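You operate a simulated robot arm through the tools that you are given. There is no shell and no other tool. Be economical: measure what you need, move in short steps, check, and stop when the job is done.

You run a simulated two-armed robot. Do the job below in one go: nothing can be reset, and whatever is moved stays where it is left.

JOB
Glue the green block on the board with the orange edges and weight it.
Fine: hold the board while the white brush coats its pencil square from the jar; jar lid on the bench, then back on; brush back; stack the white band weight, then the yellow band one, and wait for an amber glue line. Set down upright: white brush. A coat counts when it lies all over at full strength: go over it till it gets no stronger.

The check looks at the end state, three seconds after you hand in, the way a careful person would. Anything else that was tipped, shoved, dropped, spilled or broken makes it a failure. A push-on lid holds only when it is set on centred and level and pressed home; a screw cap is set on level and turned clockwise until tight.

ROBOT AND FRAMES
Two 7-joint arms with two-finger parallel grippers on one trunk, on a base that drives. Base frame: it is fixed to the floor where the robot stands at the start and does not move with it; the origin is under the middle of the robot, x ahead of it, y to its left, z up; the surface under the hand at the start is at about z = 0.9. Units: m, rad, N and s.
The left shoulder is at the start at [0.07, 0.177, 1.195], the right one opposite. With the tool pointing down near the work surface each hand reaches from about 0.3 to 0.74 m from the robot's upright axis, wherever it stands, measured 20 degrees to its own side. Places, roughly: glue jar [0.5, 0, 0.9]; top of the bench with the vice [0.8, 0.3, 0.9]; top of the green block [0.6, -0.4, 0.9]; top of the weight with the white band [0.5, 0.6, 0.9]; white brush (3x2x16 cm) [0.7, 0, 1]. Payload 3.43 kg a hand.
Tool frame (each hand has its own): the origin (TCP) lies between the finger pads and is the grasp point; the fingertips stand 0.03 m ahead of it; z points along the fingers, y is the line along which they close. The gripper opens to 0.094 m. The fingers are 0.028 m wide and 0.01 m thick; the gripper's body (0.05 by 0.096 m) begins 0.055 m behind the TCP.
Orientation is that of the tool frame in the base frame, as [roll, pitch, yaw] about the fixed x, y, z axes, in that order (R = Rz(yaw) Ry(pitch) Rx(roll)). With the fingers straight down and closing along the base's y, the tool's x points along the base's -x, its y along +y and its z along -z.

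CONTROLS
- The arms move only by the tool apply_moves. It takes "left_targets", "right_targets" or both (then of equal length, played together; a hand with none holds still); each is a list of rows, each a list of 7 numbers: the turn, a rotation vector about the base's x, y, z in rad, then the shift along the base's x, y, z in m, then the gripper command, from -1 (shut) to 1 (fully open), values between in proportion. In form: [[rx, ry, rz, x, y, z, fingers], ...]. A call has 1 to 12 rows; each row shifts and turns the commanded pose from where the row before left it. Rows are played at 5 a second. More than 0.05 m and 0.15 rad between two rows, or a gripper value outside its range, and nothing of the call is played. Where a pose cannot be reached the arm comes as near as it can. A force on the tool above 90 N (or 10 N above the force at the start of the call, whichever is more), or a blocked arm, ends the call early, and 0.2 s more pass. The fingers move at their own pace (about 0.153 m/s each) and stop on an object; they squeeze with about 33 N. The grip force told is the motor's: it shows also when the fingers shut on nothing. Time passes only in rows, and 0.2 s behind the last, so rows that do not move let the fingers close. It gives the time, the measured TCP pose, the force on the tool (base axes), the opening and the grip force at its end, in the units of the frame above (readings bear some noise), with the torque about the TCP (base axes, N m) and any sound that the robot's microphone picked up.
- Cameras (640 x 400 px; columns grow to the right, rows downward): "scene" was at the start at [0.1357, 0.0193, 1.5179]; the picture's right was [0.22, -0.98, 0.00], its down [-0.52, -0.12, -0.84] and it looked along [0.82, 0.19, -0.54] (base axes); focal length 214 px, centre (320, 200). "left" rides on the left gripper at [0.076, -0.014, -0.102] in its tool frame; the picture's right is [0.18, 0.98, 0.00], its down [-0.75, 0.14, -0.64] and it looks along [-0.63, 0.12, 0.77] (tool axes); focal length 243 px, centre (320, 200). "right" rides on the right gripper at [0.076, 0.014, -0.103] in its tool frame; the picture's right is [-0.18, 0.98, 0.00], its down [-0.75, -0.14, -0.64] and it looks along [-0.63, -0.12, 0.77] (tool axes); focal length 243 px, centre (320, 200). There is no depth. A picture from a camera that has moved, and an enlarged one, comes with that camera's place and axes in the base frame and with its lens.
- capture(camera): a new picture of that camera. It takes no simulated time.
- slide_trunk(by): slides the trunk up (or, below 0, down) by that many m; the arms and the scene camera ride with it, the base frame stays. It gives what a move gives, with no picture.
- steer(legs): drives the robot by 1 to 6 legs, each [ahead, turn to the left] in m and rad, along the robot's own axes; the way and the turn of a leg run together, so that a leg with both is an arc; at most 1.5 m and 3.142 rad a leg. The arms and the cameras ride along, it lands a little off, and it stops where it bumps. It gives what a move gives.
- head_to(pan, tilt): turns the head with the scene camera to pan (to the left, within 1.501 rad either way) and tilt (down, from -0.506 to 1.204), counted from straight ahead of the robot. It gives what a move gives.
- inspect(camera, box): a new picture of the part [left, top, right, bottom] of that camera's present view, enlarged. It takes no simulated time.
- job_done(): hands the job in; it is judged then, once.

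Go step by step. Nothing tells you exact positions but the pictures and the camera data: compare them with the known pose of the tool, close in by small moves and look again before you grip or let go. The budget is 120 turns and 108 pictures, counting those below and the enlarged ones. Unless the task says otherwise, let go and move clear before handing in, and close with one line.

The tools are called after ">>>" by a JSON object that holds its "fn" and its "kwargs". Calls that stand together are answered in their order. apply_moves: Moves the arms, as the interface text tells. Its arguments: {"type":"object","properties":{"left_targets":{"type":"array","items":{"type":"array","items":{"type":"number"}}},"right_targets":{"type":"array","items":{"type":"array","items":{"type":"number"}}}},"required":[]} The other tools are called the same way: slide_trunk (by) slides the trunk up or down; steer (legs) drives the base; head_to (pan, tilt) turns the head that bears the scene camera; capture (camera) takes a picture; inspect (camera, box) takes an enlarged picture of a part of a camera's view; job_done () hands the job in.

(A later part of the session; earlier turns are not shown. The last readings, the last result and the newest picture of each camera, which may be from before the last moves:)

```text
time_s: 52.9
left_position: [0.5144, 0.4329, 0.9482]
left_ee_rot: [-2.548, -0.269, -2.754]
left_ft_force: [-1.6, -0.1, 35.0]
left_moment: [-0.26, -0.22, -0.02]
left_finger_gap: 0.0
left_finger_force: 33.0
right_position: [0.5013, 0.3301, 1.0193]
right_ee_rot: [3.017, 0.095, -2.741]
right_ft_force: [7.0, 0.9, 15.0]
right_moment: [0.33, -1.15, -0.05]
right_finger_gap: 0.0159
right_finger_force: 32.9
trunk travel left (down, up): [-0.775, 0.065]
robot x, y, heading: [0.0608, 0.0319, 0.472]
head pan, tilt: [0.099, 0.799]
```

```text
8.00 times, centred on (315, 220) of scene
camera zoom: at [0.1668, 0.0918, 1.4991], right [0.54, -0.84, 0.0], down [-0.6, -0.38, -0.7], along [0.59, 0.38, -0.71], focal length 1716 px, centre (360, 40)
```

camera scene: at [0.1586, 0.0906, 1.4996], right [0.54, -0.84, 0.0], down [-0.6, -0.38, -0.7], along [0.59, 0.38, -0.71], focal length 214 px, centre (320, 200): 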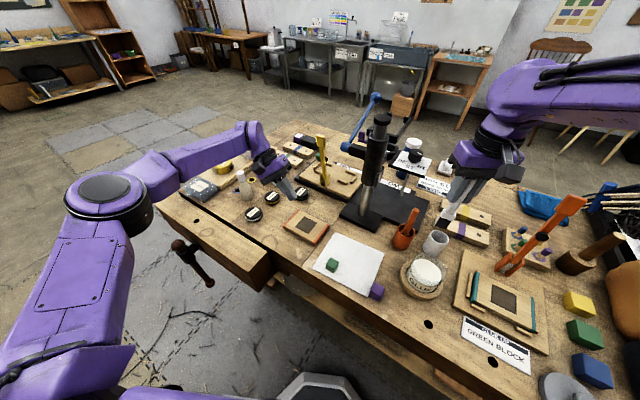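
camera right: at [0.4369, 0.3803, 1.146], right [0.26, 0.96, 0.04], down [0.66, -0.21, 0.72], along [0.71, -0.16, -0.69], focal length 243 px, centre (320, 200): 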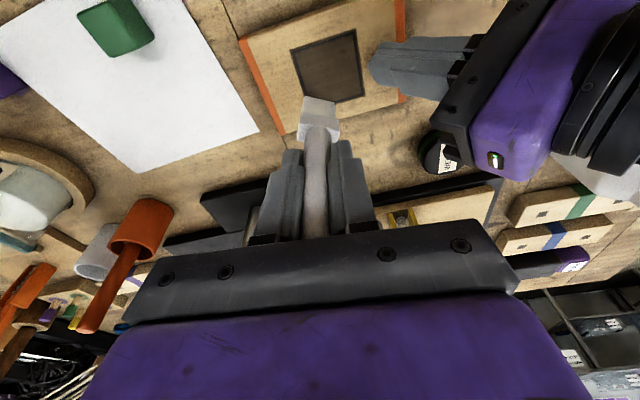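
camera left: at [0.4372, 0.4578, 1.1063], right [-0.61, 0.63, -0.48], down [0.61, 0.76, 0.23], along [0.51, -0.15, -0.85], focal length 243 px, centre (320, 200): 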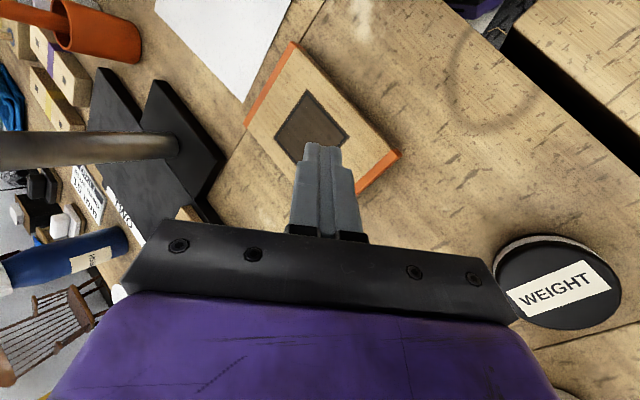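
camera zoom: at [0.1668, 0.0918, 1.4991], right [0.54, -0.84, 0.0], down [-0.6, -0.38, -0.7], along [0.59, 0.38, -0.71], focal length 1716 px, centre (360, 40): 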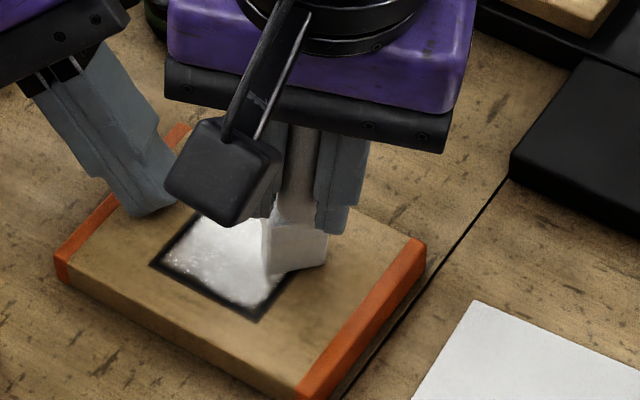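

Getting whiter. Another full pass back.

>>> {"fn": "apply_moves", "kwargs": {"right_targets": [[0, 0, 0, -0.013, 0.006, 0, -1], [0, 0, 0, 0.016, 0, 0, -1], [0, 0, 0, 0.016, 0, 0, -1], [0, 0, 0, 0, 0.012, 0, -1], [0, 0, 0, -0.016, 0, 0, -1], [0, 0, 0, -0.016, 0, 0, -1], [0, 0, 0, 0, 0.012, 0, -1], [0, 0, 0, 0.016, 0, 0, -1], [0, 0, 0, 0.016, 0, 0, -1], [0, 0, 0, 0, 0.01, 0, -1], [0, 0, 0, -0.016, 0, 0, -1], [0, 0, 0, -0.016, 0, 0, -1]]}}

>>> {"fn": "apply_moves", "kwargs": {"right_targets": [[0, 0, 0, 0.016, 0, 0, -1], [0, 0, 0, 0.016, 0, 0, -1], [0, 0, 0, 0, -0.01, 0, -1], [0, 0, 0, -0.016, 0, 0, -1], [0, 0, 0, -0.016, 0, 0, -1], [0, 0, 0, 0, -0.012, 0, -1], [0, 0, 0, 0.016, 0, 0, -1], [0, 0, 0, 0.016, 0, 0, -1], [0, 0, 0, 0, 0, 0.04, -1], [0, 0, 0, 0.0, -0.045, 0.02, -1], [0, 0, 0, 0.0, -0.045, 0, -1]]}}

>>> {"fn": "inspect", "kwargs": {"camera": "scene", "box": [275, 195, 355, 245]}}

>>> {"fn": "capture", "kwargs": {"camera": "right"}}

```text
time_s: 55.5
left_position: [0.5157, 0.4333, 0.9493]
left_ee_rot: [-2.549, -0.268, -2.755]
left_ft_force: [1.1, 2.6, 35.1]
left_moment: [-0.16, -0.36, 0.03]
left_finger_gap: 0.0001
left_finger_force: 33.1
right_position: [0.484, 0.3744, 1.0184]
right_ee_rot: [3.033, 0.103, -2.725]
right_ft_force: [4.3, -4.5, 10.0]
right_moment: [-0.13, -0.63, -0.15]
right_finger_gap: 0.0161
right_finger_force: 32.9
trunk travel left (down, up): [-0.775, 0.065]
robot x, y, heading: [0.0592, 0.0285, 0.468]
head pan, tilt: [0.099, 0.799]
```

```text
time_s: 57.9
left_position: [0.5159, 0.4334, 0.9491]
left_ee_rot: [-2.548, -0.27, -2.754]
left_ft_force: [-1.2, 1.5, 36.2]
left_moment: [-0.18, -0.27, 0.01]
left_finger_gap: 0.0
left_finger_force: 33.7
right_position: [0.5031, 0.2683, 1.0827]
right_ee_rot: [3.042, 0.118, -2.695]
right_ft_force: [0.3, -0.5, -0.1]
right_moment: [0.01, -0.01, 0.0]
right_finger_gap: 0.0159
right_finger_force: 32.8
trunk travel left (down, up): [-0.775, 0.065]
robot x, y, heading: [0.0632, 0.0352, 0.469]
head pan, tilt: [0.099, 0.799]
```

```text
8.00 times, centred on (315, 220) of scene
camera zoom: at [0.1673, 0.0917, 1.4988], right [0.54, -0.84, 0.0], down [-0.6, -0.38, -0.7], along [0.59, 0.38, -0.71], focal length 1716 px, centre (360, 40)
```

zoom: 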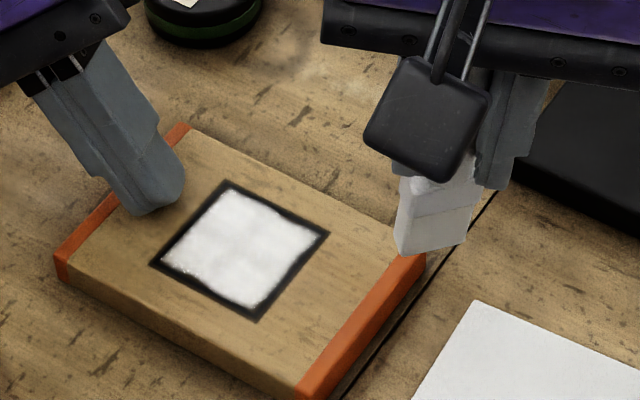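

```text
46 pictures are left
camera right: at [0.4234, 0.2336, 1.1764], right [-0.27, 0.96, 0.12], down [0.7, 0.11, 0.71], along [0.66, 0.27, -0.7], focal length 243 px, centre (320, 200)
```

right: 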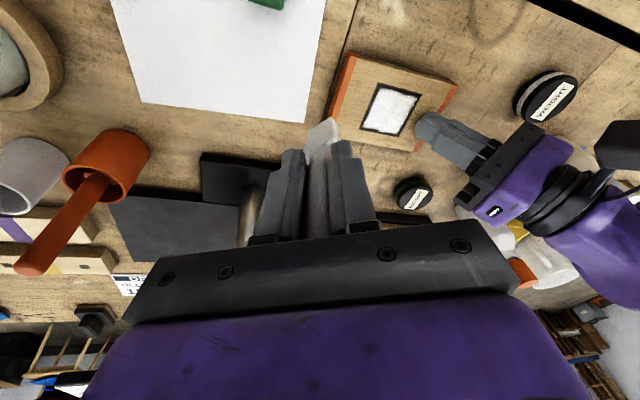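

Nearly full; a bit mottled near the corners. I do one more complete pass to be sure.

>>> {"fn": "apply_moves", "kwargs": {"right_targets": [[0, 0, 0, 0, 0.045, 0, -1], [0, 0, 0, 0, 0.045, -0.02, -1], [0, 0, 0, 0, 0, -0.04, -1], [0, 0, 0, 0, -0.012, 0, -1], [0, 0, 0, -0.017, 0, 0, -1], [0, 0, 0, -0.017, 0, 0, -1], [0, 0, 0, 0, 0.006, 0, -1], [0, 0, 0, 0.017, 0, 0, -1], [0, 0, 0, 0.017, 0, 0, -1], [0, 0, 0, 0, 0.01, 0, -1], [0, 0, 0, -0.017, 0, 0, -1], [0, 0, 0, -0.017, 0, 0, -1]]}}

>>> {"fn": "apply_moves", "kwargs": {"right_targets": [[0, 0, 0, 0, 0.009, 0, -1], [0, 0, 0, 0.017, 0, 0, -1], [0, 0, 0, 0.017, 0, 0, -1], [0, 0, 0, 0, 0.008, 0, -1], [0, 0, 0, -0.017, 0, 0, -1], [0, 0, 0, -0.017, 0, 0, -1], [0, 0, 0, 0, -0.015, 0, -1], [0, 0, 0, 0, -0.017, 0, -1], [0, 0, 0, 0.017, 0, 0, -1], [0, 0, 0, 0.017, 0.0, 0, -1], [0, 0, 0, 0, 0.012, 0, -1], [0, 0, 0, 0, 0.015, 0, -1]]}}

>>> {"fn": "apply_moves", "kwargs": {"right_targets": [[0, 0, 0, 0, 0, 0.04, -1], [0, 0, 0, 0, -0.045, 0.02, -1], [0, 0, 0, 0, -0.045, 0, -1], [0, 0, 0, 0, -0.02, 0, -1]]}}

>>> {"fn": "inspect", "kwargs": {"camera": "scene", "box": [275, 195, 355, 245]}}

```text
time_s: 60.5
left_position: [0.5154, 0.4325, 0.9481]
left_ee_rot: [-2.548, -0.271, -2.754]
left_ft_force: [-2.0, 2.6, 36.6]
left_moment: [-0.12, -0.25, 0.0]
left_finger_gap: 0.0002
left_finger_force: 32.8
right_position: [0.4875, 0.3536, 1.0202]
right_ee_rot: [3.023, 0.097, -2.74]
right_ft_force: [6.3, -2.8, 14.1]
right_moment: [-0.2, -0.98, -0.14]
right_finger_gap: 0.0161
right_finger_force: 32.3
trunk travel left (down, up): [-0.775, 0.065]
robot x, y, heading: [0.06, 0.035, 0.471]
head pan, tilt: [0.099, 0.799]
```

```text
time_s: 63.1
left_position: [0.5164, 0.4329, 0.9487]
left_ee_rot: [-2.547, -0.271, -2.756]
left_ft_force: [-1.7, -0.9, 37.5]
left_moment: [-0.3, -0.25, -0.01]
left_finger_gap: 0.0002
left_finger_force: 32.3
right_position: [0.5129, 0.3728, 1.0252]
right_ee_rot: [3.026, 0.115, -2.719]
right_ft_force: [0.1, 0.6, 0.1]
right_moment: [-0.01, 0.04, -0.02]
right_finger_gap: 0.0158
right_finger_force: 33.5
trunk travel left (down, up): [-0.775, 0.065]
robot x, y, heading: [0.0615, 0.0324, 0.473]
head pan, tilt: [0.099, 0.799]
```

```text
time_s: 64.1
left_position: [0.5161, 0.4339, 0.9484]
left_ee_rot: [-2.547, -0.271, -2.754]
left_ft_force: [-0.7, 0.7, 37.4]
left_moment: [-0.26, -0.29, 0.01]
left_finger_gap: 0.0
left_finger_force: 33.1
right_position: [0.5023, 0.2649, 1.0806]
right_ee_rot: [3.041, 0.116, -2.696]
right_ft_force: [1.3, -0.2, 0.1]
right_moment: [-0.04, 0.04, -0.02]
right_finger_gap: 0.0159
right_finger_force: 33.1
trunk travel left (down, up): [-0.775, 0.065]
robot x, y, heading: [0.0604, 0.031, 0.474]
head pan, tilt: [0.099, 0.799]
```

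```text
8.00 times, centred on (315, 220) of scene
camera zoom: at [0.1675, 0.0926, 1.4988], right [0.54, -0.84, 0.0], down [-0.6, -0.39, -0.7], along [0.59, 0.38, -0.71], focal length 1716 px, centre (360, 40)
```

zoom: 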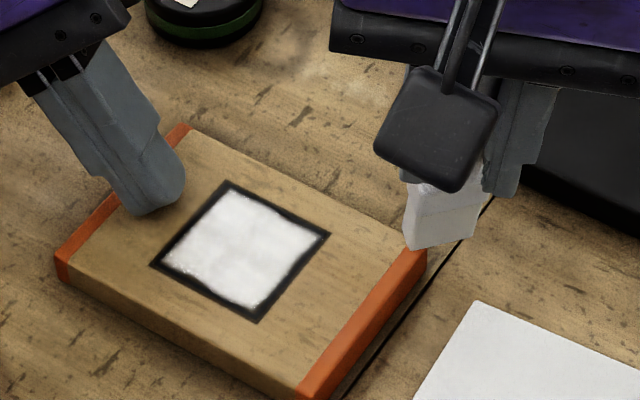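

The coat is now evenly white with no change from the last pass. I lift the left hand off and carry the brush back near the white cup.

>>> {"fn": "apply_moves", "kwargs": {"left_targets": [[0, 0, 0, 0, 0.005, 0.03, -1], [0, 0, 0, -0.01, 0.01, 0.045, -1], [0, 0, 0, -0.03, 0.02, 0.03, -1], [0, 0, 0, -0.03, 0.02, 0.02, -1], [0, 0, 0, 0, 0, 0, -1], [0, 0, 0, 0, 0, 0, -1], [0, 0, 0, 0, 0, 0, -1], [0, 0, 0, 0, 0, 0, -1], [0, 0, 0, 0, 0, 0, -1]], "right_targets": [[0, 0, 0, 0, -0.03, 0.037, -1], [0, 0, 0, 0, -0.03, 0.037, -1], [0, 0, 0, 0, -0.03, 0.037, -1], [0, 0, 0, 0.005, -0.045, 0, -1], [0, 0, 0, 0.005, -0.045, 0, -1], [0, 0, 0, 0.005, -0.045, 0, -1], [0, 0, 0, 0.045, -0.013, 0, -1], [0, 0, 0, 0.045, -0.013, 0, -1], [0, 0, 0, 0.045, -0.013, 0, -1]]}}

>>> {"fn": "head_to", "kwargs": {"pan": -0.5, "tilt": 0.75}}

>>> {"fn": "apply_moves", "kwargs": {"right_targets": [[0, 0, 0, 0, 0, 0, -1]]}}

>>> {"fn": "capture", "kwargs": {"camera": "scene"}}

>>> {"fn": "capture", "kwargs": {"camera": "right"}}

```text
time_s: 66.1
left_position: [0.4484, 0.4909, 1.0711]
left_ee_rot: [-2.549, -0.28, -2.756]
left_ft_force: [0.3, 0.4, 0.5]
left_moment: [0.01, -0.01, -0.02]
left_finger_gap: 0.0
left_finger_force: 32.7
right_position: [0.6609, 0.0009, 1.1854]
right_ee_rot: [3.039, 0.109, -2.698]
right_ft_force: [-0.6, -0.3, -0.4]
right_moment: [0.02, 0.01, -0.02]
right_finger_gap: 0.0162
right_finger_force: 33.5
trunk travel left (down, up): [-0.775, 0.065]
robot x, y, heading: [0.0616, 0.0283, 0.471]
head pan, tilt: [0.099, 0.799]
```

```text
time_s: 67.1
left_position: [0.4479, 0.4914, 1.0706]
left_ee_rot: [-2.549, -0.28, -2.756]
left_ft_force: [-0.3, -0.1, 0.0]
left_moment: [0.0, 0.03, -0.02]
left_finger_gap: 0.0
left_finger_force: 33.1
right_position: [0.6594, 0.0006, 1.1861]
right_ee_rot: [3.042, 0.111, -2.698]
right_ft_force: [-0.6, 0.8, 0.2]
right_moment: [-0.01, 0.04, -0.01]
right_finger_gap: 0.0158
right_finger_force: 33.1
trunk travel left (down, up): [-0.775, 0.065]
robot x, y, heading: [0.0616, 0.0289, 0.472]
head pan, tilt: [-0.499, 0.75]
```

```text
time_s: 67.5
left_position: [0.4468, 0.4907, 1.0708]
left_ee_rot: [-2.549, -0.279, -2.756]
left_ft_force: [-0.1, 0.0, -1.2]
left_moment: [-0.01, 0.01, -0.01]
left_finger_gap: 0.0
left_finger_force: 33.0
right_position: [0.6589, 0.0013, 1.1867]
right_ee_rot: [3.042, 0.111, -2.699]
right_ft_force: [0.1, -0.5, 0.1]
right_moment: [0.0, -0.02, 0.01]
right_finger_gap: 0.0157
right_finger_force: 33.0
trunk travel left (down, up): [-0.775, 0.065]
robot x, y, heading: [0.0609, 0.0338, 0.471]
head pan, tilt: [-0.499, 0.75]
```

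```text
44 pictures are left
camera scene: at [0.1874, 0.0515, 1.5021], right [-0.03, -1.0, 0.0], down [-0.68, 0.02, -0.73], along [0.73, -0.02, -0.68], focal length 214 px, centre (320, 200)
```

scene: 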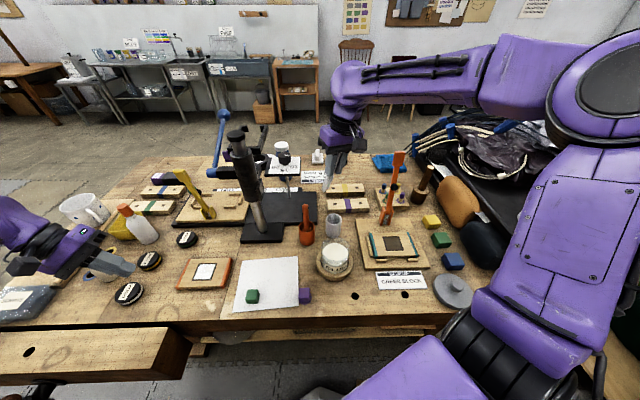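

```text
43 pictures are left
camera right: at [0.5804, -0.0331, 1.2805], right [-0.26, 0.96, 0.12], down [0.7, 0.11, 0.7], along [0.66, 0.27, -0.7], focal length 243 px, centre (320, 200)
```

right: 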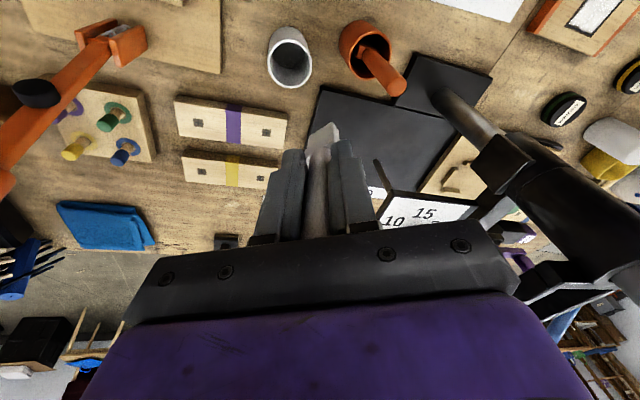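

The brush seems to have swung in the grip; look closely before inserting.

>>> {"fn": "inspect", "kwargs": {"camera": "scene", "box": [290, 130, 390, 260]}}

>>> {"fn": "inspect", "kwargs": {"camera": "right", "box": [240, 20, 420, 240]}}

```text
3.08 times, centred on (340, 195) of scene
camera zoom: at [0.1874, 0.0515, 1.5021], right [-0.03, -1.0, 0.0], down [-0.68, 0.02, -0.73], along [0.73, -0.02, -0.68], focal length 660 px, centre (258, 215)
```

zoom: 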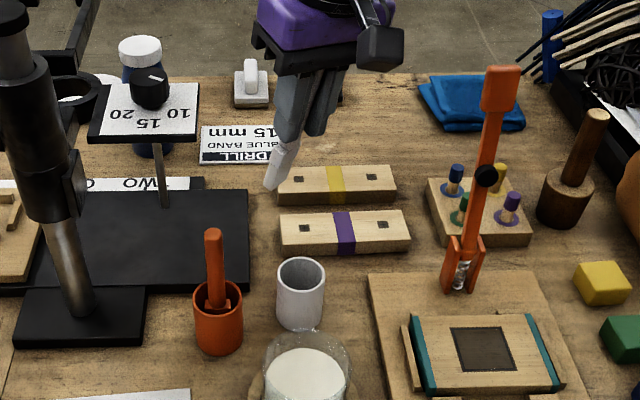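

```text
1.82 times, centred on (330, 130) of right
camera zoom: at [0.5804, -0.0331, 1.2805], right [-0.26, 0.96, 0.12], down [0.7, 0.11, 0.7], along [0.66, 0.27, -0.7], focal length 441 px, centre (302, 327)
```

zoom: 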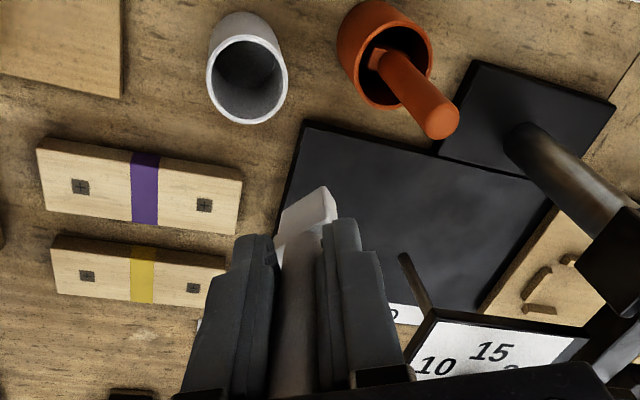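

The brush leans ~17° in the hand (tip at (0.683, 0.023, 1.078)); cup rim centre is (0.663, -0.008, 0.974). I tilt the hand to make the brush vertical and re-measure.

>>> {"fn": "apply_moves", "kwargs": {"right_targets": [[-0.098, 0.107, 0, 0.002, -0.005, 0, -1], [-0.098, 0.107, 0, 0.002, -0.004, 0, -1], [0, 0, 0, 0, 0, 0, -1]]}}

>>> {"fn": "inspect", "kwargs": {"camera": "scene", "box": [300, 145, 380, 245]}}

>>> {"fn": "inspect", "kwargs": {"camera": "right", "box": [240, 20, 420, 240]}}

```text
time_s: 68.3
left_position: [0.4467, 0.4904, 1.0705]
left_ee_rot: [-2.547, -0.278, -2.757]
left_ft_force: [-0.1, -0.4, -0.3]
left_moment: [0.02, 0.01, -0.05]
left_finger_gap: 0.0
left_finger_force: 32.5
right_position: [0.6615, -0.0072, 1.1884]
right_ee_rot: [3.126, -0.166, -2.7]
right_ft_force: [0.0, 0.0, -0.9]
right_moment: [-0.01, -0.01, 0.01]
right_finger_gap: 0.016
right_finger_force: 33.3
trunk travel left (down, up): [-0.775, 0.065]
robot x, y, heading: [0.0605, 0.0326, 0.475]
head pan, tilt: [-0.499, 0.75]
```

```text
4.00 times, centred on (340, 195) of scene
camera zoom: at [0.1869, 0.05, 1.5022], right [-0.03, -1.0, 0.0], down [-0.68, 0.02, -0.73], along [0.73, -0.02, -0.68], focal length 858 px, centre (240, 220)
```

zoom: 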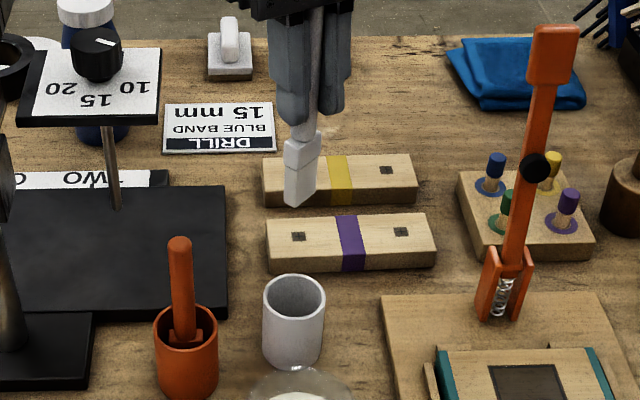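

```text
1.82 times, centred on (330, 130) of right
camera zoom: at [0.6055, -0.0212, 1.301], right [-0.25, 0.97, -0.02], down [0.83, 0.23, 0.51], along [0.49, 0.12, -0.86], focal length 441 px, centre (302, 327)
```

zoom: 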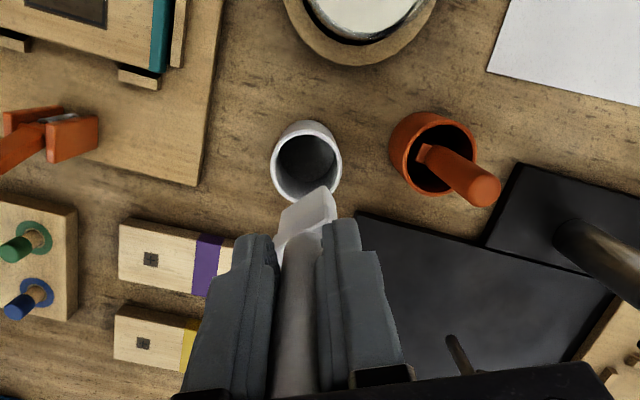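

Brush is now vertical; its tip (0.658, -0.0075) is nearly over the cup (0.661, -0.0075). Lower to just above the rim and check.

>>> {"fn": "apply_moves", "kwargs": {"right_targets": [[0, 0, 0, 0.003, 0, -0.04, -1], [0, 0, 0, 0, 0, -0.04, -1], [0, 0, 0, 0, 0, -0.014, -1], [0, 0, 0, 0, 0, 0, -1]]}}

>>> {"fn": "inspect", "kwargs": {"camera": "scene", "box": [310, 170, 370, 245]}}

>>> {"fn": "inspect", "kwargs": {"camera": "right", "box": [240, 20, 420, 240]}}

```text
time_s: 69.3
left_position: [0.4478, 0.4907, 1.0705]
left_ee_rot: [-2.547, -0.281, -2.757]
left_ft_force: [-0.4, -0.5, -0.5]
left_moment: [-0.03, -0.01, 0.0]
left_finger_gap: 0.0
left_finger_force: 32.9
right_position: [0.6653, -0.0057, 1.0921]
right_ee_rot: [3.127, -0.165, -2.701]
right_ft_force: [-0.4, -0.1, 0.3]
right_moment: [0.01, 0.01, 0.04]
right_finger_gap: 0.0158
right_finger_force: 33.3
trunk travel left (down, up): [-0.775, 0.065]
robot x, y, heading: [0.0613, 0.0266, 0.47]
head pan, tilt: [-0.499, 0.75]
```

```text
5.33 times, centred on (340, 208) of scene
camera zoom: at [0.1877, 0.0517, 1.5021], right [-0.03, -1.0, 0.0], down [-0.68, 0.02, -0.73], along [0.73, -0.02, -0.68], focal length 1144 px, centre (213, 160)
```

zoom: 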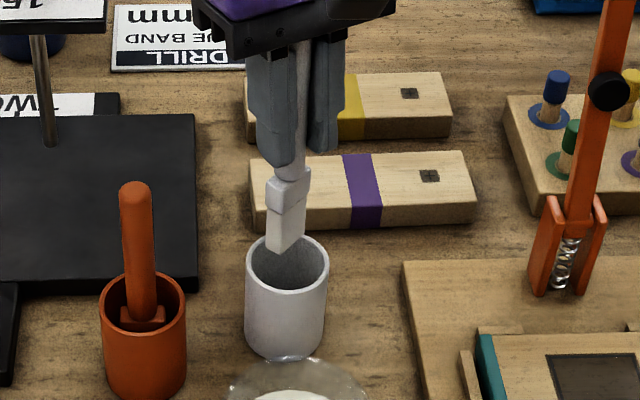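

```text
1.82 times, centred on (330, 130) of right
camera zoom: at [0.6094, -0.0197, 1.207], right [-0.25, 0.97, -0.02], down [0.83, 0.23, 0.51], along [0.49, 0.11, -0.86], focal length 441 px, centre (302, 327)
```

zoom: 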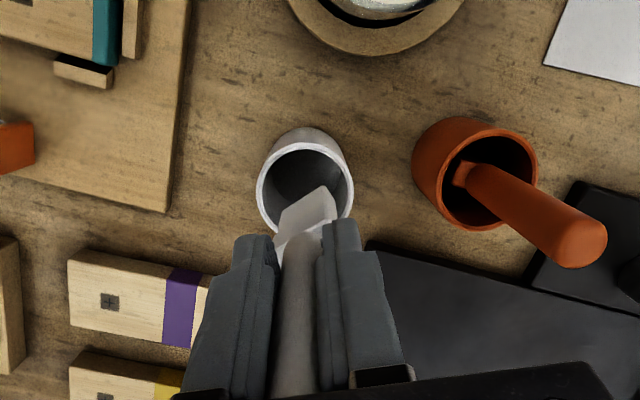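

Shift ~6 mm toward the robot and insert.

>>> {"fn": "apply_moves", "kwargs": {"right_targets": [[0, 0, 0, -0.006, -0.001, 0, -1], [0, 0, 0, 0, 0, -0.015, -1], [0, 0, 0, 0, 0, -0.015, -1], [0, 0, 0, 0, 0, 0, -1]]}}

>>> {"fn": "inspect", "kwargs": {"camera": "scene", "box": [310, 170, 370, 245]}}

```text
time_s: 70.3
left_position: [0.4465, 0.4913, 1.0721]
left_ee_rot: [-2.547, -0.278, -2.757]
left_ft_force: [-0.4, -0.1, 0.5]
left_moment: [0.01, -0.01, 0.0]
left_finger_gap: 0.0
left_finger_force: 32.5
right_position: [0.659, -0.0086, 1.0646]
right_ee_rot: [3.127, -0.165, -2.701]
right_ft_force: [0.3, 0.2, 0.0]
right_moment: [-0.02, -0.01, 0.0]
right_finger_gap: 0.016
right_finger_force: 32.9
trunk travel left (down, up): [-0.775, 0.065]
robot x, y, heading: [0.0634, 0.0308, 0.477]
head pan, tilt: [-0.499, 0.75]
```

```text
5.33 times, centred on (340, 208) of scene
camera zoom: at [0.1869, 0.0514, 1.5022], right [-0.03, -1.0, 0.0], down [-0.68, 0.02, -0.73], along [0.73, -0.02, -0.68], focal length 1144 px, centre (213, 160)
```

zoom: 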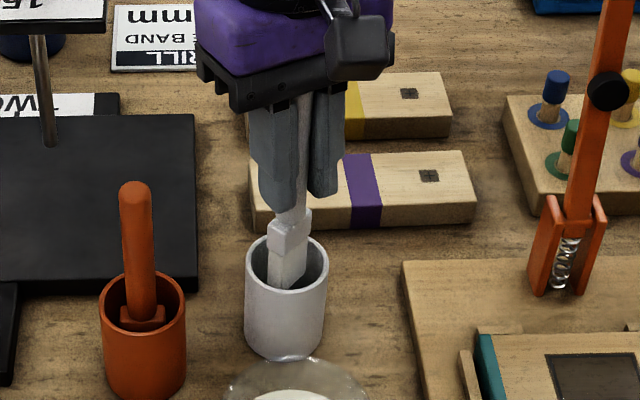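

It's inside the cup. Lower until it touches the bottom.

>>> {"fn": "apply_moves", "kwargs": {"right_targets": [[0, 0, 0, 0, 0, -0.015, -1], [0, 0, 0, 0, 0, -0.012, -1], [0, 0, 0, 0, 0, -0.008, -1], [0, 0, 0, 0, 0, 0, -1]]}}

>>> {"fn": "apply_moves", "kwargs": {"right_targets": [[0, 0, 0, 0, 0, -0.006, -1], [0, 0, 0, 0, 0, 0, -1]]}}

>>> {"fn": "inspect", "kwargs": {"camera": "scene", "box": [310, 170, 370, 245]}}

```text
time_s: 71.3
left_position: [0.4477, 0.4904, 1.0707]
left_ee_rot: [-2.547, -0.279, -2.757]
left_ft_force: [0.0, -0.6, 0.1]
left_moment: [-0.03, 0.03, 0.01]
left_finger_gap: 0.0001
left_finger_force: 32.4
right_position: [0.6596, -0.0085, 1.029]
right_ee_rot: [3.127, -0.166, -2.7]
right_ft_force: [-0.7, -0.2, 0.0]
right_moment: [-0.01, -0.02, -0.02]
right_finger_gap: 0.0157
right_finger_force: 32.6
trunk travel left (down, up): [-0.775, 0.065]
robot x, y, heading: [0.0618, 0.0326, 0.467]
head pan, tilt: [-0.499, 0.75]
```

```text
time_s: 71.9
left_position: [0.4464, 0.4902, 1.0703]
left_ee_rot: [-2.548, -0.28, -2.756]
left_ft_force: [-0.6, 0.0, -0.7]
left_moment: [0.04, 0.0, -0.03]
left_finger_gap: 0.0
left_finger_force: 33.2
right_position: [0.6599, -0.0076, 1.0241]
right_ee_rot: [3.125, -0.168, -2.7]
right_ft_force: [0.2, 0.1, -1.2]
right_moment: [0.0, 0.01, 0.01]
right_finger_gap: 0.016
right_finger_force: 32.9
trunk travel left (down, up): [-0.775, 0.065]
robot x, y, heading: [0.0607, 0.0316, 0.471]
head pan, tilt: [-0.499, 0.75]
```

```text
5.33 times, centred on (340, 208) of scene
camera zoom: at [0.1875, 0.0515, 1.5021], right [-0.03, -1.0, 0.0], down [-0.68, 0.02, -0.73], along [0.73, -0.02, -0.68], focal length 1144 px, centre (213, 160)
```

zoom: 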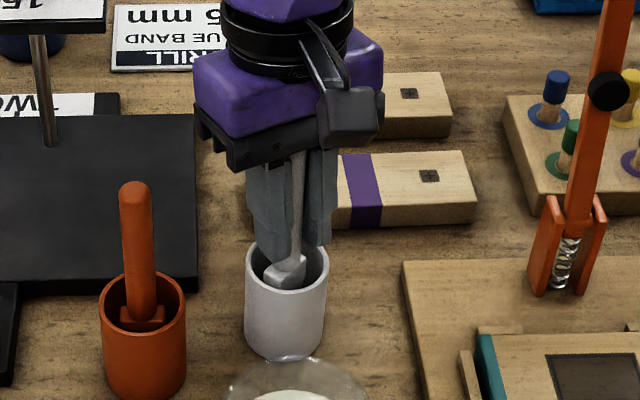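

>>> {"fn": "apply_moves", "kwargs": {"right_targets": [[0, 0, 0, 0, 0, -0.004, -1], [0, 0, 0, 0, 0, 0, -1]]}}

>>> {"fn": "apply_moves", "kwargs": {"right_targets": [[0, 0, 0, 0, 0, -0.003, -1], [0, 0, 0, 0, 0, 0, -1]]}}

>>> {"fn": "apply_moves", "kwargs": {"right_targets": [[0, 0, 0, 0, 0, -0.003, -1], [0, 0, 0, 0, 0, 0, -1]]}}

>>> {"fn": "inspect", "kwargs": {"camera": "right", "box": [240, 20, 420, 240]}}

```text
time_s: 72.5
left_position: [0.4476, 0.4917, 1.0713]
left_ee_rot: [-2.548, -0.28, -2.756]
left_ft_force: [0.2, 0.1, -0.2]
left_moment: [0.02, -0.01, 0.03]
left_finger_gap: 0.0001
left_finger_force: 33.3
right_position: [0.6592, -0.0071, 1.02]
right_ee_rot: [3.126, -0.164, -2.701]
right_ft_force: [0.1, 0.1, -1.0]
right_moment: [0.0, 0.02, 0.01]
right_finger_gap: 0.0161
right_finger_force: 33.4
trunk travel left (down, up): [-0.775, 0.065]
robot x, y, heading: [0.0588, 0.0292, 0.471]
head pan, tilt: [-0.499, 0.75]
```

```text
time_s: 73.1
left_position: [0.4483, 0.4915, 1.0716]
left_ee_rot: [-2.548, -0.281, -2.756]
left_ft_force: [0.4, -0.1, -0.5]
left_moment: [0.0, 0.02, -0.02]
left_finger_gap: 0.0
left_finger_force: 33.5
right_position: [0.659, -0.0072, 1.0163]
right_ee_rot: [3.128, -0.165, -2.699]
right_ft_force: [-0.5, -0.3, -0.7]
right_moment: [0.0, 0.0, -0.03]
right_finger_gap: 0.0161
right_finger_force: 33.4
trunk travel left (down, up): [-0.775, 0.065]
robot x, y, heading: [0.0605, 0.031, 0.471]
head pan, tilt: [-0.499, 0.75]
```

```text
time_s: 73.7
left_position: [0.4484, 0.4895, 1.0712]
left_ee_rot: [-2.549, -0.28, -2.756]
left_ft_force: [0.7, -0.1, 0.2]
left_moment: [0.01, -0.03, 0.02]
left_finger_gap: 0.0002
left_finger_force: 32.7
right_position: [0.6588, -0.008, 1.014]
right_ee_rot: [3.127, -0.164, -2.699]
right_ft_force: [-0.6, -0.6, -0.2]
right_moment: [0.02, 0.0, 0.03]
right_finger_gap: 0.0162
right_finger_force: 33.3
trunk travel left (down, up): [-0.775, 0.065]
robot x, y, heading: [0.0607, 0.0312, 0.472]
head pan, tilt: [-0.499, 0.75]
```

```text
1.82 times, centred on (330, 130) of right
camera zoom: at [0.6027, -0.0202, 1.1271], right [-0.25, 0.97, -0.02], down [0.83, 0.23, 0.51], along [0.49, 0.12, -0.86], focal length 441 px, centre (302, 327)
```

zoom: 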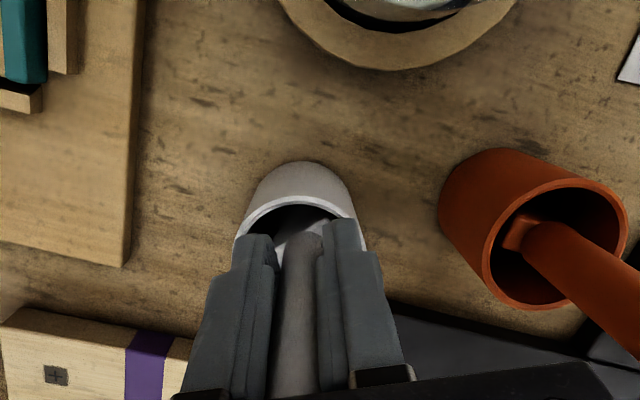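

One more small step, then release gently (partial opening).

>>> {"fn": "apply_moves", "kwargs": {"right_targets": [[0, 0, 0, 0, 0, -0.003, -1], [0, 0, 0, 0, 0, 0, -1]]}}

>>> {"fn": "apply_moves", "kwargs": {"right_targets": [[0, 0, 0, 0, 0, 0, -0.2], [0, 0, 0, 0, 0, 0, -0.2], [0, 0, 0, 0, 0, 0, -0.2]]}}

>>> {"fn": "inspect", "kwargs": {"camera": "scene", "box": [310, 170, 370, 245]}}

```text
time_s: 74.3
left_position: [0.4473, 0.4909, 1.0709]
left_ee_rot: [-2.545, -0.278, -2.754]
left_ft_force: [0.5, -0.3, 0.9]
left_moment: [-0.03, -0.01, 0.0]
left_finger_gap: 0.0
left_finger_force: 33.0
right_position: [0.6573, -0.0064, 1.0109]
right_ee_rot: [3.126, -0.165, -2.7]
right_ft_force: [0.3, -0.4, 3.5]
right_moment: [-0.07, -0.11, 0.0]
right_finger_gap: 0.0156
right_finger_force: 33.2
trunk travel left (down, up): [-0.775, 0.065]
robot x, y, heading: [0.0598, 0.0297, 0.471]
head pan, tilt: [-0.499, 0.75]
```

```text
time_s: 75.1
left_position: [0.4463, 0.492, 1.0704]
left_ee_rot: [-2.548, -0.277, -2.756]
left_ft_force: [0.6, 0.7, 0.4]
left_moment: [-0.07, 0.02, -0.04]
left_finger_gap: 0.0
left_finger_force: 33.1
right_position: [0.659, -0.0065, 1.0114]
right_ee_rot: [3.126, -0.165, -2.7]
right_ft_force: [-0.2, 0.3, 3.1]
right_moment: [0.02, -0.03, 0.01]
right_finger_gap: 0.0375
right_finger_force: 0.1
trunk travel left (down, up): [-0.775, 0.065]
robot x, y, heading: [0.0634, 0.0306, 0.467]
head pan, tilt: [-0.499, 0.75]
```

```text
5.33 times, centred on (340, 208) of scene
camera zoom: at [0.1869, 0.0517, 1.5022], right [-0.03, -1.0, 0.0], down [-0.68, 0.02, -0.73], along [0.73, -0.02, -0.68], focal length 1144 px, centre (213, 160)
```

zoom: 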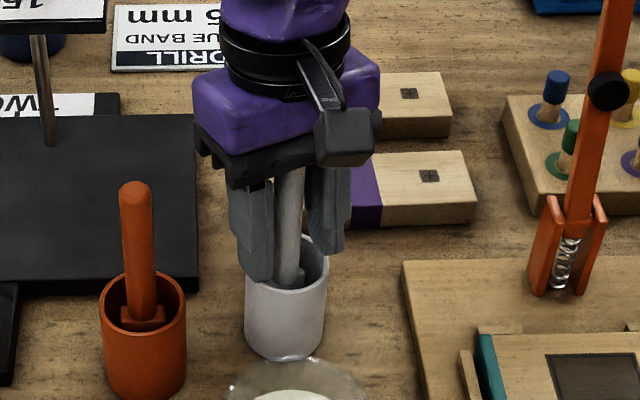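

Released; brush rests in the cup. Rise straight up.

>>> {"fn": "apply_moves", "kwargs": {"right_targets": [[0, 0, 0, 0, 0, 0.006, -0.2], [0, 0, 0, 0, 0, 0.01, 0.1], [0, 0, 0, 0, 0, 0.03, 0.1], [0, 0, 0, 0, 0, 0.045, 0.1], [0, 0, 0, 0, 0, 0.045, 0.1], [0, 0, 0, 0, 0, 0.03, 0.1]]}}

>>> {"fn": "inspect", "kwargs": {"camera": "scene", "box": [240, 160, 480, 310]}}

```text
time_s: 76.5
left_position: [0.4478, 0.4908, 1.0708]
left_ee_rot: [-2.548, -0.277, -2.757]
left_ft_force: [0.6, -0.4, -0.5]
left_moment: [0.0, 0.04, -0.03]
left_finger_gap: 0.0
left_finger_force: 33.1
right_position: [0.6602, -0.0068, 1.1778]
right_ee_rot: [3.127, -0.168, -2.701]
right_ft_force: [-0.6, -0.1, 0.4]
right_moment: [-0.02, 0.01, 0.01]
right_finger_gap: 0.0516
right_finger_force: 0.0
trunk travel left (down, up): [-0.775, 0.065]
robot x, y, heading: [0.0597, 0.0308, 0.473]
head pan, tilt: [-0.499, 0.75]
```

```text
2.67 times, centred on (360, 235) of scene
camera zoom: at [0.1873, 0.0515, 1.5021], right [-0.03, -1.0, 0.0], down [-0.68, 0.02, -0.73], along [0.73, -0.02, -0.68], focal length 572 px, centre (213, 107)
```

zoom: 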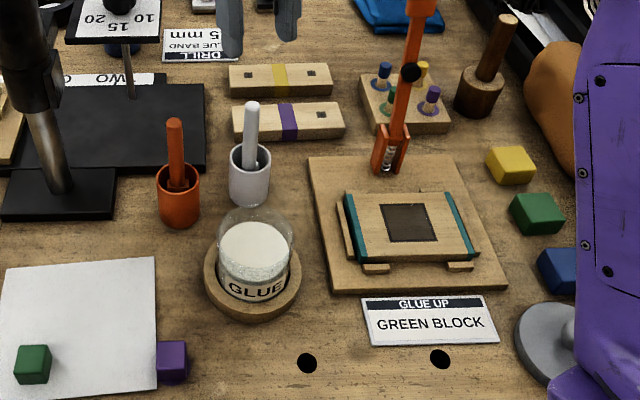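

The brush stands upright in its cup. Next the green block: I straighten the right hand and move toward it, skirting the clamp lever.

>>> {"fn": "apply_moves", "kwargs": {"right_targets": [[0.0285, -0.0775, 0, -0.045, -0.005, 0, 1], [0.0285, -0.0775, 0, -0.045, -0.005, 0, 1], [0, 0, 0, -0.045, -0.015, 0, 1], [0, 0, 0, -0.005, -0.048, 0, 1], [0, 0, 0, -0.005, -0.048, 0, 1], [0, 0, 0, 0, -0.048, 0, 1], [0, 0, 0, 0, -0.048, 0, 1], [0, 0, 0, 0, -0.048, 0, 1], [0, 0, 0, 0.01, -0.046, 0, 1], [0, 0, 0, 0.02, -0.03, -0.02, 1]]}}

>>> {"fn": "capture", "kwargs": {"camera": "right"}}

```text
time_s: 78.7
left_position: [0.449, 0.4888, 1.072]
left_ee_rot: [-2.549, -0.279, -2.755]
left_ft_force: [0.5, -0.8, -0.5]
left_moment: [0.03, -0.01, 0.0]
left_finger_gap: 0.0
left_finger_force: 33.0
right_position: [0.5944, -0.3527, 1.1358]
right_ee_rot: [3.136, -0.003, -2.701]
right_ft_force: [0.6, -0.3, -0.5]
right_moment: [0.02, 0.04, 0.01]
right_finger_gap: 0.0939
right_finger_force: 0.1
right hand out of reach, approached as far as the arm can: row 2, 3
trunk travel left (down, up): [-0.775, 0.065]
robot x, y, heading: [0.0623, 0.0283, 0.468]
head pan, tilt: [-0.499, 0.75]
```

```text
31 pictures are left
camera right: at [0.5213, -0.3719, 1.2384], right [-0.25, 0.97, 0.0], down [0.74, 0.19, 0.64], along [0.62, 0.16, -0.77], focal length 243 px, centre (320, 200)
```

right: 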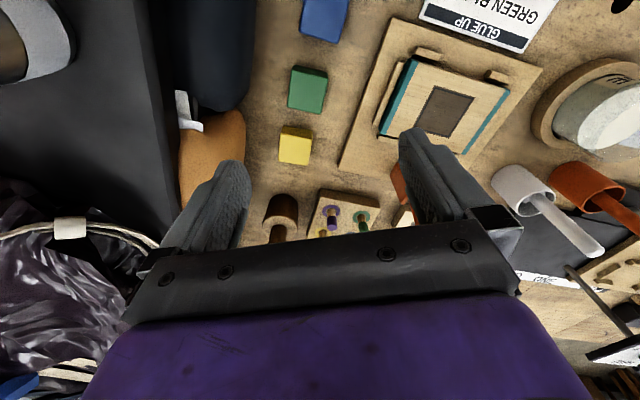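

Green block is at about (0.604, -0.363), ~4 cm, nearly aligned with the base axes. I turn the fingers to match and hover above it.

>>> {"fn": "apply_moves", "kwargs": {"right_targets": [[0, 0, -0.11, 0.004, -0.004, -0.035, 0.4], [0, 0, -0.11, 0.003, -0.004, -0.035, 0.4], [0, 0, -0.1, 0.003, -0.003, -0.035, 0.4], [0, 0, 0, 0, 0, 0, 0.4]]}}

>>> {"fn": "capture", "kwargs": {"camera": "right"}}

```text
time_s: 79.7
left_position: [0.4467, 0.4914, 1.0697]
left_ee_rot: [-2.547, -0.278, -2.756]
left_ft_force: [0.2, 0.0, -0.3]
left_moment: [0.04, 0.04, 0.01]
left_finger_gap: 0.0
left_finger_force: 33.1
right_position: [0.6007, -0.3604, 1.0337]
right_ee_rot: [3.141, -0.001, -3.023]
right_ft_force: [-0.1, -0.3, 0.8]
right_moment: [-0.02, 0.0, 0.02]
right_finger_gap: 0.0659
right_finger_force: 0.0
trunk travel left (down, up): [-0.775, 0.065]
robot x, y, heading: [0.064, 0.0289, 0.474]
head pan, tilt: [-0.499, 0.75]
```

```text
30 pictures are left
camera right: at [0.5253, -0.355, 1.1361], right [0.07, 1.0, 0.0], down [0.77, -0.05, 0.64], along [0.64, -0.04, -0.77], focal length 243 px, centre (320, 200)
```

right: 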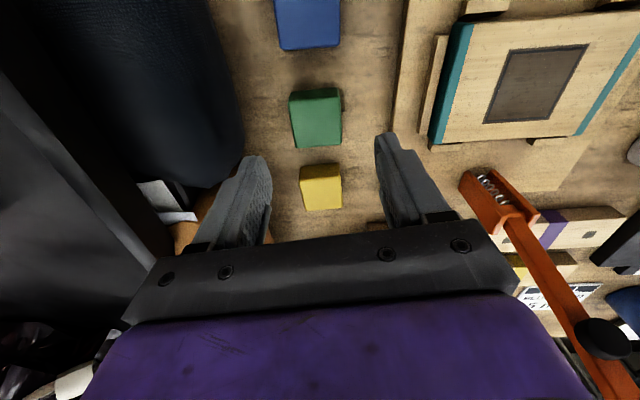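

Well aligned. Descend, grip, and check.

>>> {"fn": "apply_moves", "kwargs": {"right_targets": [[0, 0, 0, 0.001, -0.002, -0.04, 0.4], [0, 0, 0, 0, 0, -0.035, 0.4], [0, 0, 0, 0, 0, -0.015, 0.4], [0, 0, 0, 0, 0, 0, 0.4]]}}

>>> {"fn": "apply_moves", "kwargs": {"right_targets": [[0, 0, 0, 0, 0, -0.004, 0.4], [0, 0, 0, 0, 0, 0, -1], [0, 0, 0, 0, 0, 0, -1], [0, 0, 0, 0, 0, 0, -1]]}}

>>> {"fn": "capture", "kwargs": {"camera": "right"}}

```text
time_s: 80.7
left_position: [0.4483, 0.4905, 1.0706]
left_ee_rot: [-2.548, -0.279, -2.757]
left_ft_force: [1.5, 0.1, 0.7]
left_moment: [-0.02, -0.01, 0.02]
left_finger_gap: 0.0001
left_finger_force: 33.0
right_position: [0.6047, -0.3609, 0.9444]
right_ee_rot: [3.141, -0.001, -3.022]
right_ft_force: [-0.7, -0.6, 0.5]
right_moment: [-0.02, 0.0, -0.01]
right_finger_gap: 0.0657
right_finger_force: 0.1
trunk travel left (down, up): [-0.775, 0.065]
robot x, y, heading: [0.0616, 0.033, 0.471]
head pan, tilt: [-0.499, 0.75]
```

```text
time_s: 81.7
left_position: [0.4477, 0.4903, 1.0713]
left_ee_rot: [-2.546, -0.279, -2.756]
left_ft_force: [-0.1, 0.2, -0.2]
left_moment: [0.01, 0.0, -0.02]
left_finger_gap: 0.0002
left_finger_force: 32.7
right_position: [0.6039, -0.3611, 0.9403]
right_ee_rot: [3.141, -0.002, -3.021]
right_ft_force: [-0.2, 0.0, 0.0]
right_moment: [-0.02, -0.02, 0.03]
right_finger_gap: 0.0441
right_finger_force: 33.2
trunk travel left (down, up): [-0.775, 0.065]
robot x, y, heading: [0.0601, 0.0331, 0.473]
head pan, tilt: [-0.499, 0.75]
```

```text
29 pictures are left
camera right: at [0.5285, -0.3561, 1.0423], right [0.07, 1.0, 0.0], down [0.77, -0.05, 0.64], along [0.64, -0.04, -0.77], focal length 243 px, centre (320, 200)
```

right: 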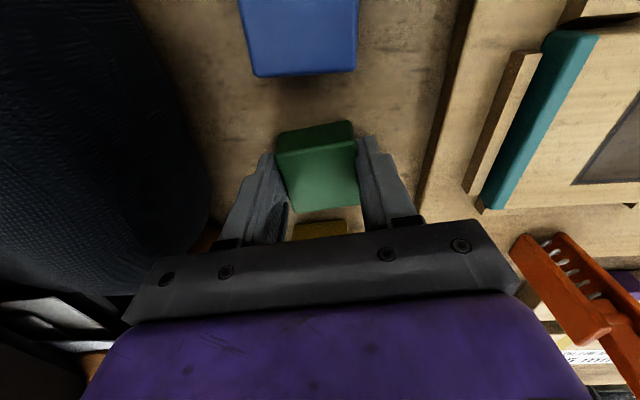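

Gripped at 44 mm. Lift and carry toward the board.

>>> {"fn": "apply_moves", "kwargs": {"right_targets": [[0, 0, 0, 0, 0, 0.04, -1], [0, 0, 0, 0, 0, 0.045, -1], [0, 0, 0, 0, 0, 0.045, -1], [0, 0, 0, -0.03, 0.02, 0.03, -1], [0, 0, 0, -0.04, 0.025, 0, -1], [0, 0, 0, -0.02, 0.045, 0, -1], [0, 0, 0, 0, 0.048, 0, -1], [0, 0, 0, 0, 0.048, 0, -1], [0, 0, 0, 0, 0.048, 0, -1], [0, 0, 0, 0, 0.048, 0, -1], [0, 0, 0, 0, 0.048, 0, -1], [0, 0, 0, 0, 0.048, 0, -1]]}}

>>> {"fn": "apply_moves", "kwargs": {"right_targets": [[0, 0, -0.07, 0, 0.045, 0, -1], [0, 0, -0.07, 0, 0.045, 0, -1], [0, 0, -0.07, 0, 0.045, 0, -1], [0, 0, 0, 0, 0.045, 0, -1], [0, 0, 0, 0, 0.045, 0, -1], [0, 0, 0, 0, 0.045, 0, -1], [0, 0, 0, 0, 0.045, -0.01, -1], [0, 0, 0, 0, 0.025, -0.03, -1], [0, 0, 0, 0, 0.0, -0.03, -1], [0, 0, 0, 0, 0, 0, -1]]}}

>>> {"fn": "head_to", "kwargs": {"pan": 0.1, "tilt": 0.8}}

>>> {"fn": "capture", "kwargs": {"camera": "right"}}

>>> {"fn": "inspect", "kwargs": {"camera": "scene", "box": [240, 160, 360, 245]}}

```text
time_s: 84.3
left_position: [0.4479, 0.4915, 1.0701]
left_ee_rot: [-2.547, -0.281, -2.756]
left_ft_force: [-0.4, 0.8, 0.1]
left_moment: [0.01, -0.02, -0.01]
left_finger_gap: 0.0
left_finger_force: 33.3
right_position: [0.5397, 0.014, 1.0872]
right_ee_rot: [3.139, 0.0, -3.024]
right_ft_force: [-0.2, 0.3, -0.5]
right_moment: [-0.03, -0.04, 0.0]
right_finger_gap: 0.0437
right_finger_force: 33.3
right hand out of reach, approached as far as the arm can: row 9, 10, 11
trunk travel left (down, up): [-0.775, 0.065]
robot x, y, heading: [0.0613, 0.0301, 0.473]
head pan, tilt: [-0.499, 0.75]
```

```text
time_s: 86.5
left_position: [0.4467, 0.4907, 1.071]
left_ee_rot: [-2.546, -0.278, -2.755]
left_ft_force: [0.4, 0.9, 0.2]
left_moment: [0.0, -0.01, 0.01]
left_finger_gap: 0.0
left_finger_force: 33.1
right_position: [0.54, 0.3523, 1.0143]
right_ee_rot: [-3.14, -0.001, 3.049]
right_ft_force: [-1.0, 0.6, 0.3]
right_moment: [0.02, 0.0, 0.01]
right_finger_gap: 0.0438
right_finger_force: 33.5
trunk travel left (down, up): [-0.775, 0.065]
robot x, y, heading: [0.0646, 0.03, 0.47]
head pan, tilt: [-0.499, 0.75]
```

```text
time_s: 87.5
left_position: [0.4477, 0.491, 1.0699]
left_ee_rot: [-2.548, -0.281, -2.756]
left_ft_force: [-0.9, -0.4, -0.6]
left_moment: [-0.02, -0.01, -0.01]
left_finger_gap: 0.0
left_finger_force: 33.5
right_position: [0.5408, 0.3509, 1.0141]
right_ee_rot: [-3.141, -0.002, 3.052]
right_ft_force: [0.4, -0.5, 0.3]
right_moment: [0.03, 0.0, 0.01]
right_finger_gap: 0.0438
right_finger_force: 32.6
trunk travel left (down, up): [-0.775, 0.065]
robot x, y, heading: [0.0612, 0.0321, 0.472]
head pan, tilt: [0.099, 0.799]
```

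```text
28 pictures are left
camera right: at [0.4671, 0.3733, 1.1175], right [0.27, 0.96, 0.0], down [0.74, -0.21, 0.64], along [0.62, -0.17, -0.77], focal length 243 px, centre (320, 200)
```

right: 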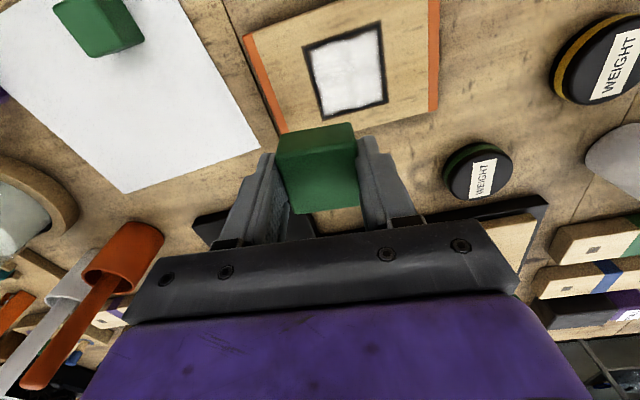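

```text
4.71 times, centred on (300, 202) of scene
camera zoom: at [0.1727, 0.0974, 1.4981], right [0.54, -0.84, 0.0], down [-0.6, -0.39, -0.7], along [0.59, 0.38, -0.72], focal length 1009 px, centre (414, 188)
```

zoom: 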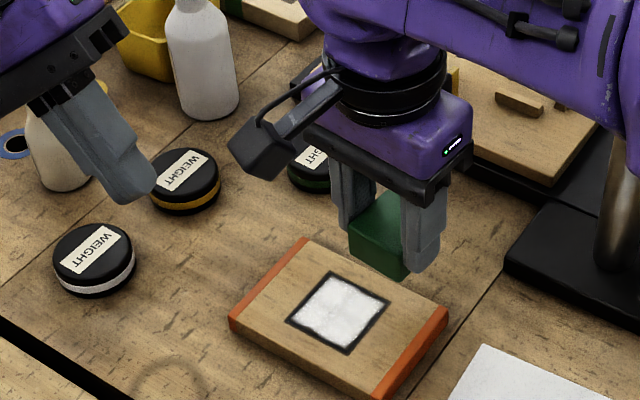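

Both views put the square centre at (0.515, 0.3805), aligned with the base axes; the block is centred on the TCP. I align and lower to ~1.5 cm above.

>>> {"fn": "apply_moves", "kwargs": {"right_targets": [[0, 0, 0.09, -0.013, 0.014, 0, -1], [0, 0, 0, -0.0125, 0.0145, 0, -1], [0, 0, 0, 0, 0, -0.02, -1], [0, 0, 0, 0, 0, -0.013, -1], [0, 0, 0, 0, 0, 0, -1]]}}

>>> {"fn": "inspect", "kwargs": {"camera": "scene", "box": [260, 180, 340, 235]}}

>>> {"fn": "inspect", "kwargs": {"camera": "right", "box": [220, 40, 460, 240]}}

```text
time_s: 88.7
left_position: [0.4479, 0.49, 1.0707]
left_ee_rot: [-2.548, -0.277, -2.755]
left_ft_force: [0.8, 0.0, 0.1]
left_moment: [0.03, 0.01, 0.07]
left_finger_gap: 0.0002
left_finger_force: 33.0
right_position: [0.5146, 0.3793, 0.9808]
right_ee_rot: [3.141, -0.003, -3.141]
right_ft_force: [-0.3, 0.3, -0.9]
right_moment: [0.01, -0.02, -0.04]
right_finger_gap: 0.0439
right_finger_force: 33.1
trunk travel left (down, up): [-0.775, 0.065]
robot x, y, heading: [0.0643, 0.0324, 0.471]
head pan, tilt: [0.099, 0.799]
```

```text
7.27 times, centred on (300, 208) of scene
camera zoom: at [0.1723, 0.0977, 1.4981], right [0.54, -0.84, 0.0], down [-0.6, -0.39, -0.7], along [0.59, 0.38, -0.72], focal length 1560 px, centre (466, 146)
```

zoom: 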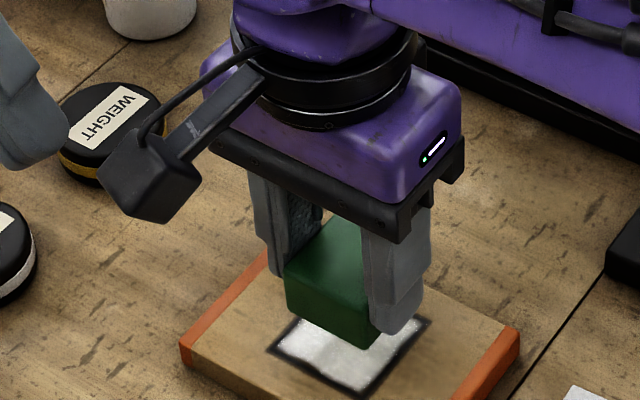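

```text
2.00 times, centred on (340, 140) of right
camera zoom: at [0.4399, 0.394, 1.0839], right [0.18, 0.98, 0.0], down [0.75, -0.14, 0.64], along [0.63, -0.12, -0.77], focal length 485 px, centre (280, 320)
```

zoom: 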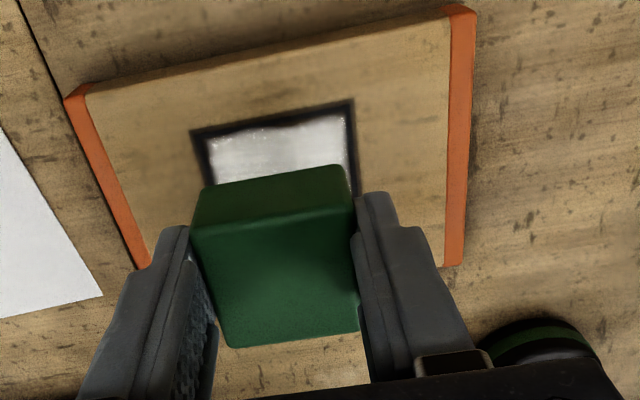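

Scene and hand views suggest the block's base is ~5 mm too far; I shift -5 mm in x and lower to contact.

>>> {"fn": "apply_moves", "kwargs": {"right_targets": [[0, 0, 0, -0.005, 0.001, -0.005, -1], [0, 0, 0, 0, 0, -0.005, -1], [0, 0, 0, 0, 0, 0, -1]]}}

>>> {"fn": "apply_moves", "kwargs": {"right_targets": [[0, 0, 0, 0, 0, -0.004, -1], [0, 0, 0, 0, 0, 0, -1]]}}

>>> {"fn": "inspect", "kwargs": {"camera": "scene", "box": [260, 180, 340, 235]}}

```text
time_s: 89.5
left_position: [0.4468, 0.4915, 1.0698]
left_ee_rot: [-2.547, -0.28, -2.756]
left_ft_force: [-0.1, -1.1, 0.3]
left_moment: [0.0, 0.0, -0.03]
left_finger_gap: 0.0
left_finger_force: 33.0
right_position: [0.51, 0.38, 0.9714]
right_ee_rot: [-3.141, -0.002, -3.141]
right_ft_force: [0.8, -0.8, -0.3]
right_moment: [-0.02, -0.03, 0.01]
right_finger_gap: 0.044
right_finger_force: 32.7
trunk travel left (down, up): [-0.775, 0.065]
robot x, y, heading: [0.06, 0.031, 0.477]
head pan, tilt: [0.099, 0.799]
```

```text
time_s: 90.1
left_position: [0.4472, 0.4904, 1.0701]
left_ee_rot: [-2.547, -0.28, -2.757]
left_ft_force: [0.6, -0.2, -0.1]
left_moment: [-0.02, -0.04, 0.01]
left_finger_gap: 0.0001
left_finger_force: 33.3
right_position: [0.5087, 0.3804, 0.9674]
right_ee_rot: [3.14, -0.002, 3.141]
right_ft_force: [1.4, 0.6, -1.1]
right_moment: [-0.02, 0.02, 0.02]
right_finger_gap: 0.0438
right_finger_force: 32.8
trunk travel left (down, up): [-0.775, 0.065]
robot x, y, heading: [0.0614, 0.0291, 0.474]
head pan, tilt: [0.099, 0.799]
```

```text
7.27 times, centred on (300, 208) of scene
camera zoom: at [0.1725, 0.0976, 1.4981], right [0.54, -0.84, 0.0], down [-0.6, -0.39, -0.7], along [0.59, 0.38, -0.72], focal length 1560 px, centre (466, 146)
```

zoom: 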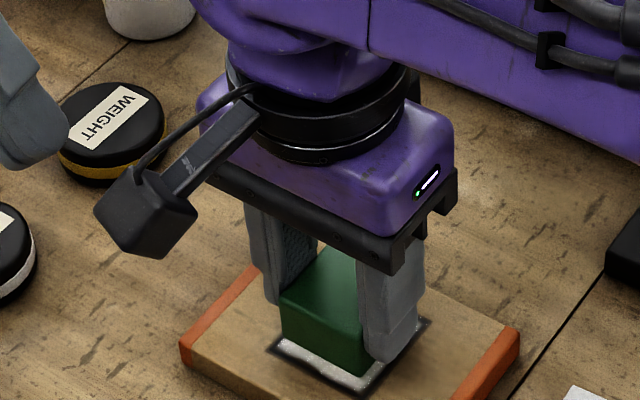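

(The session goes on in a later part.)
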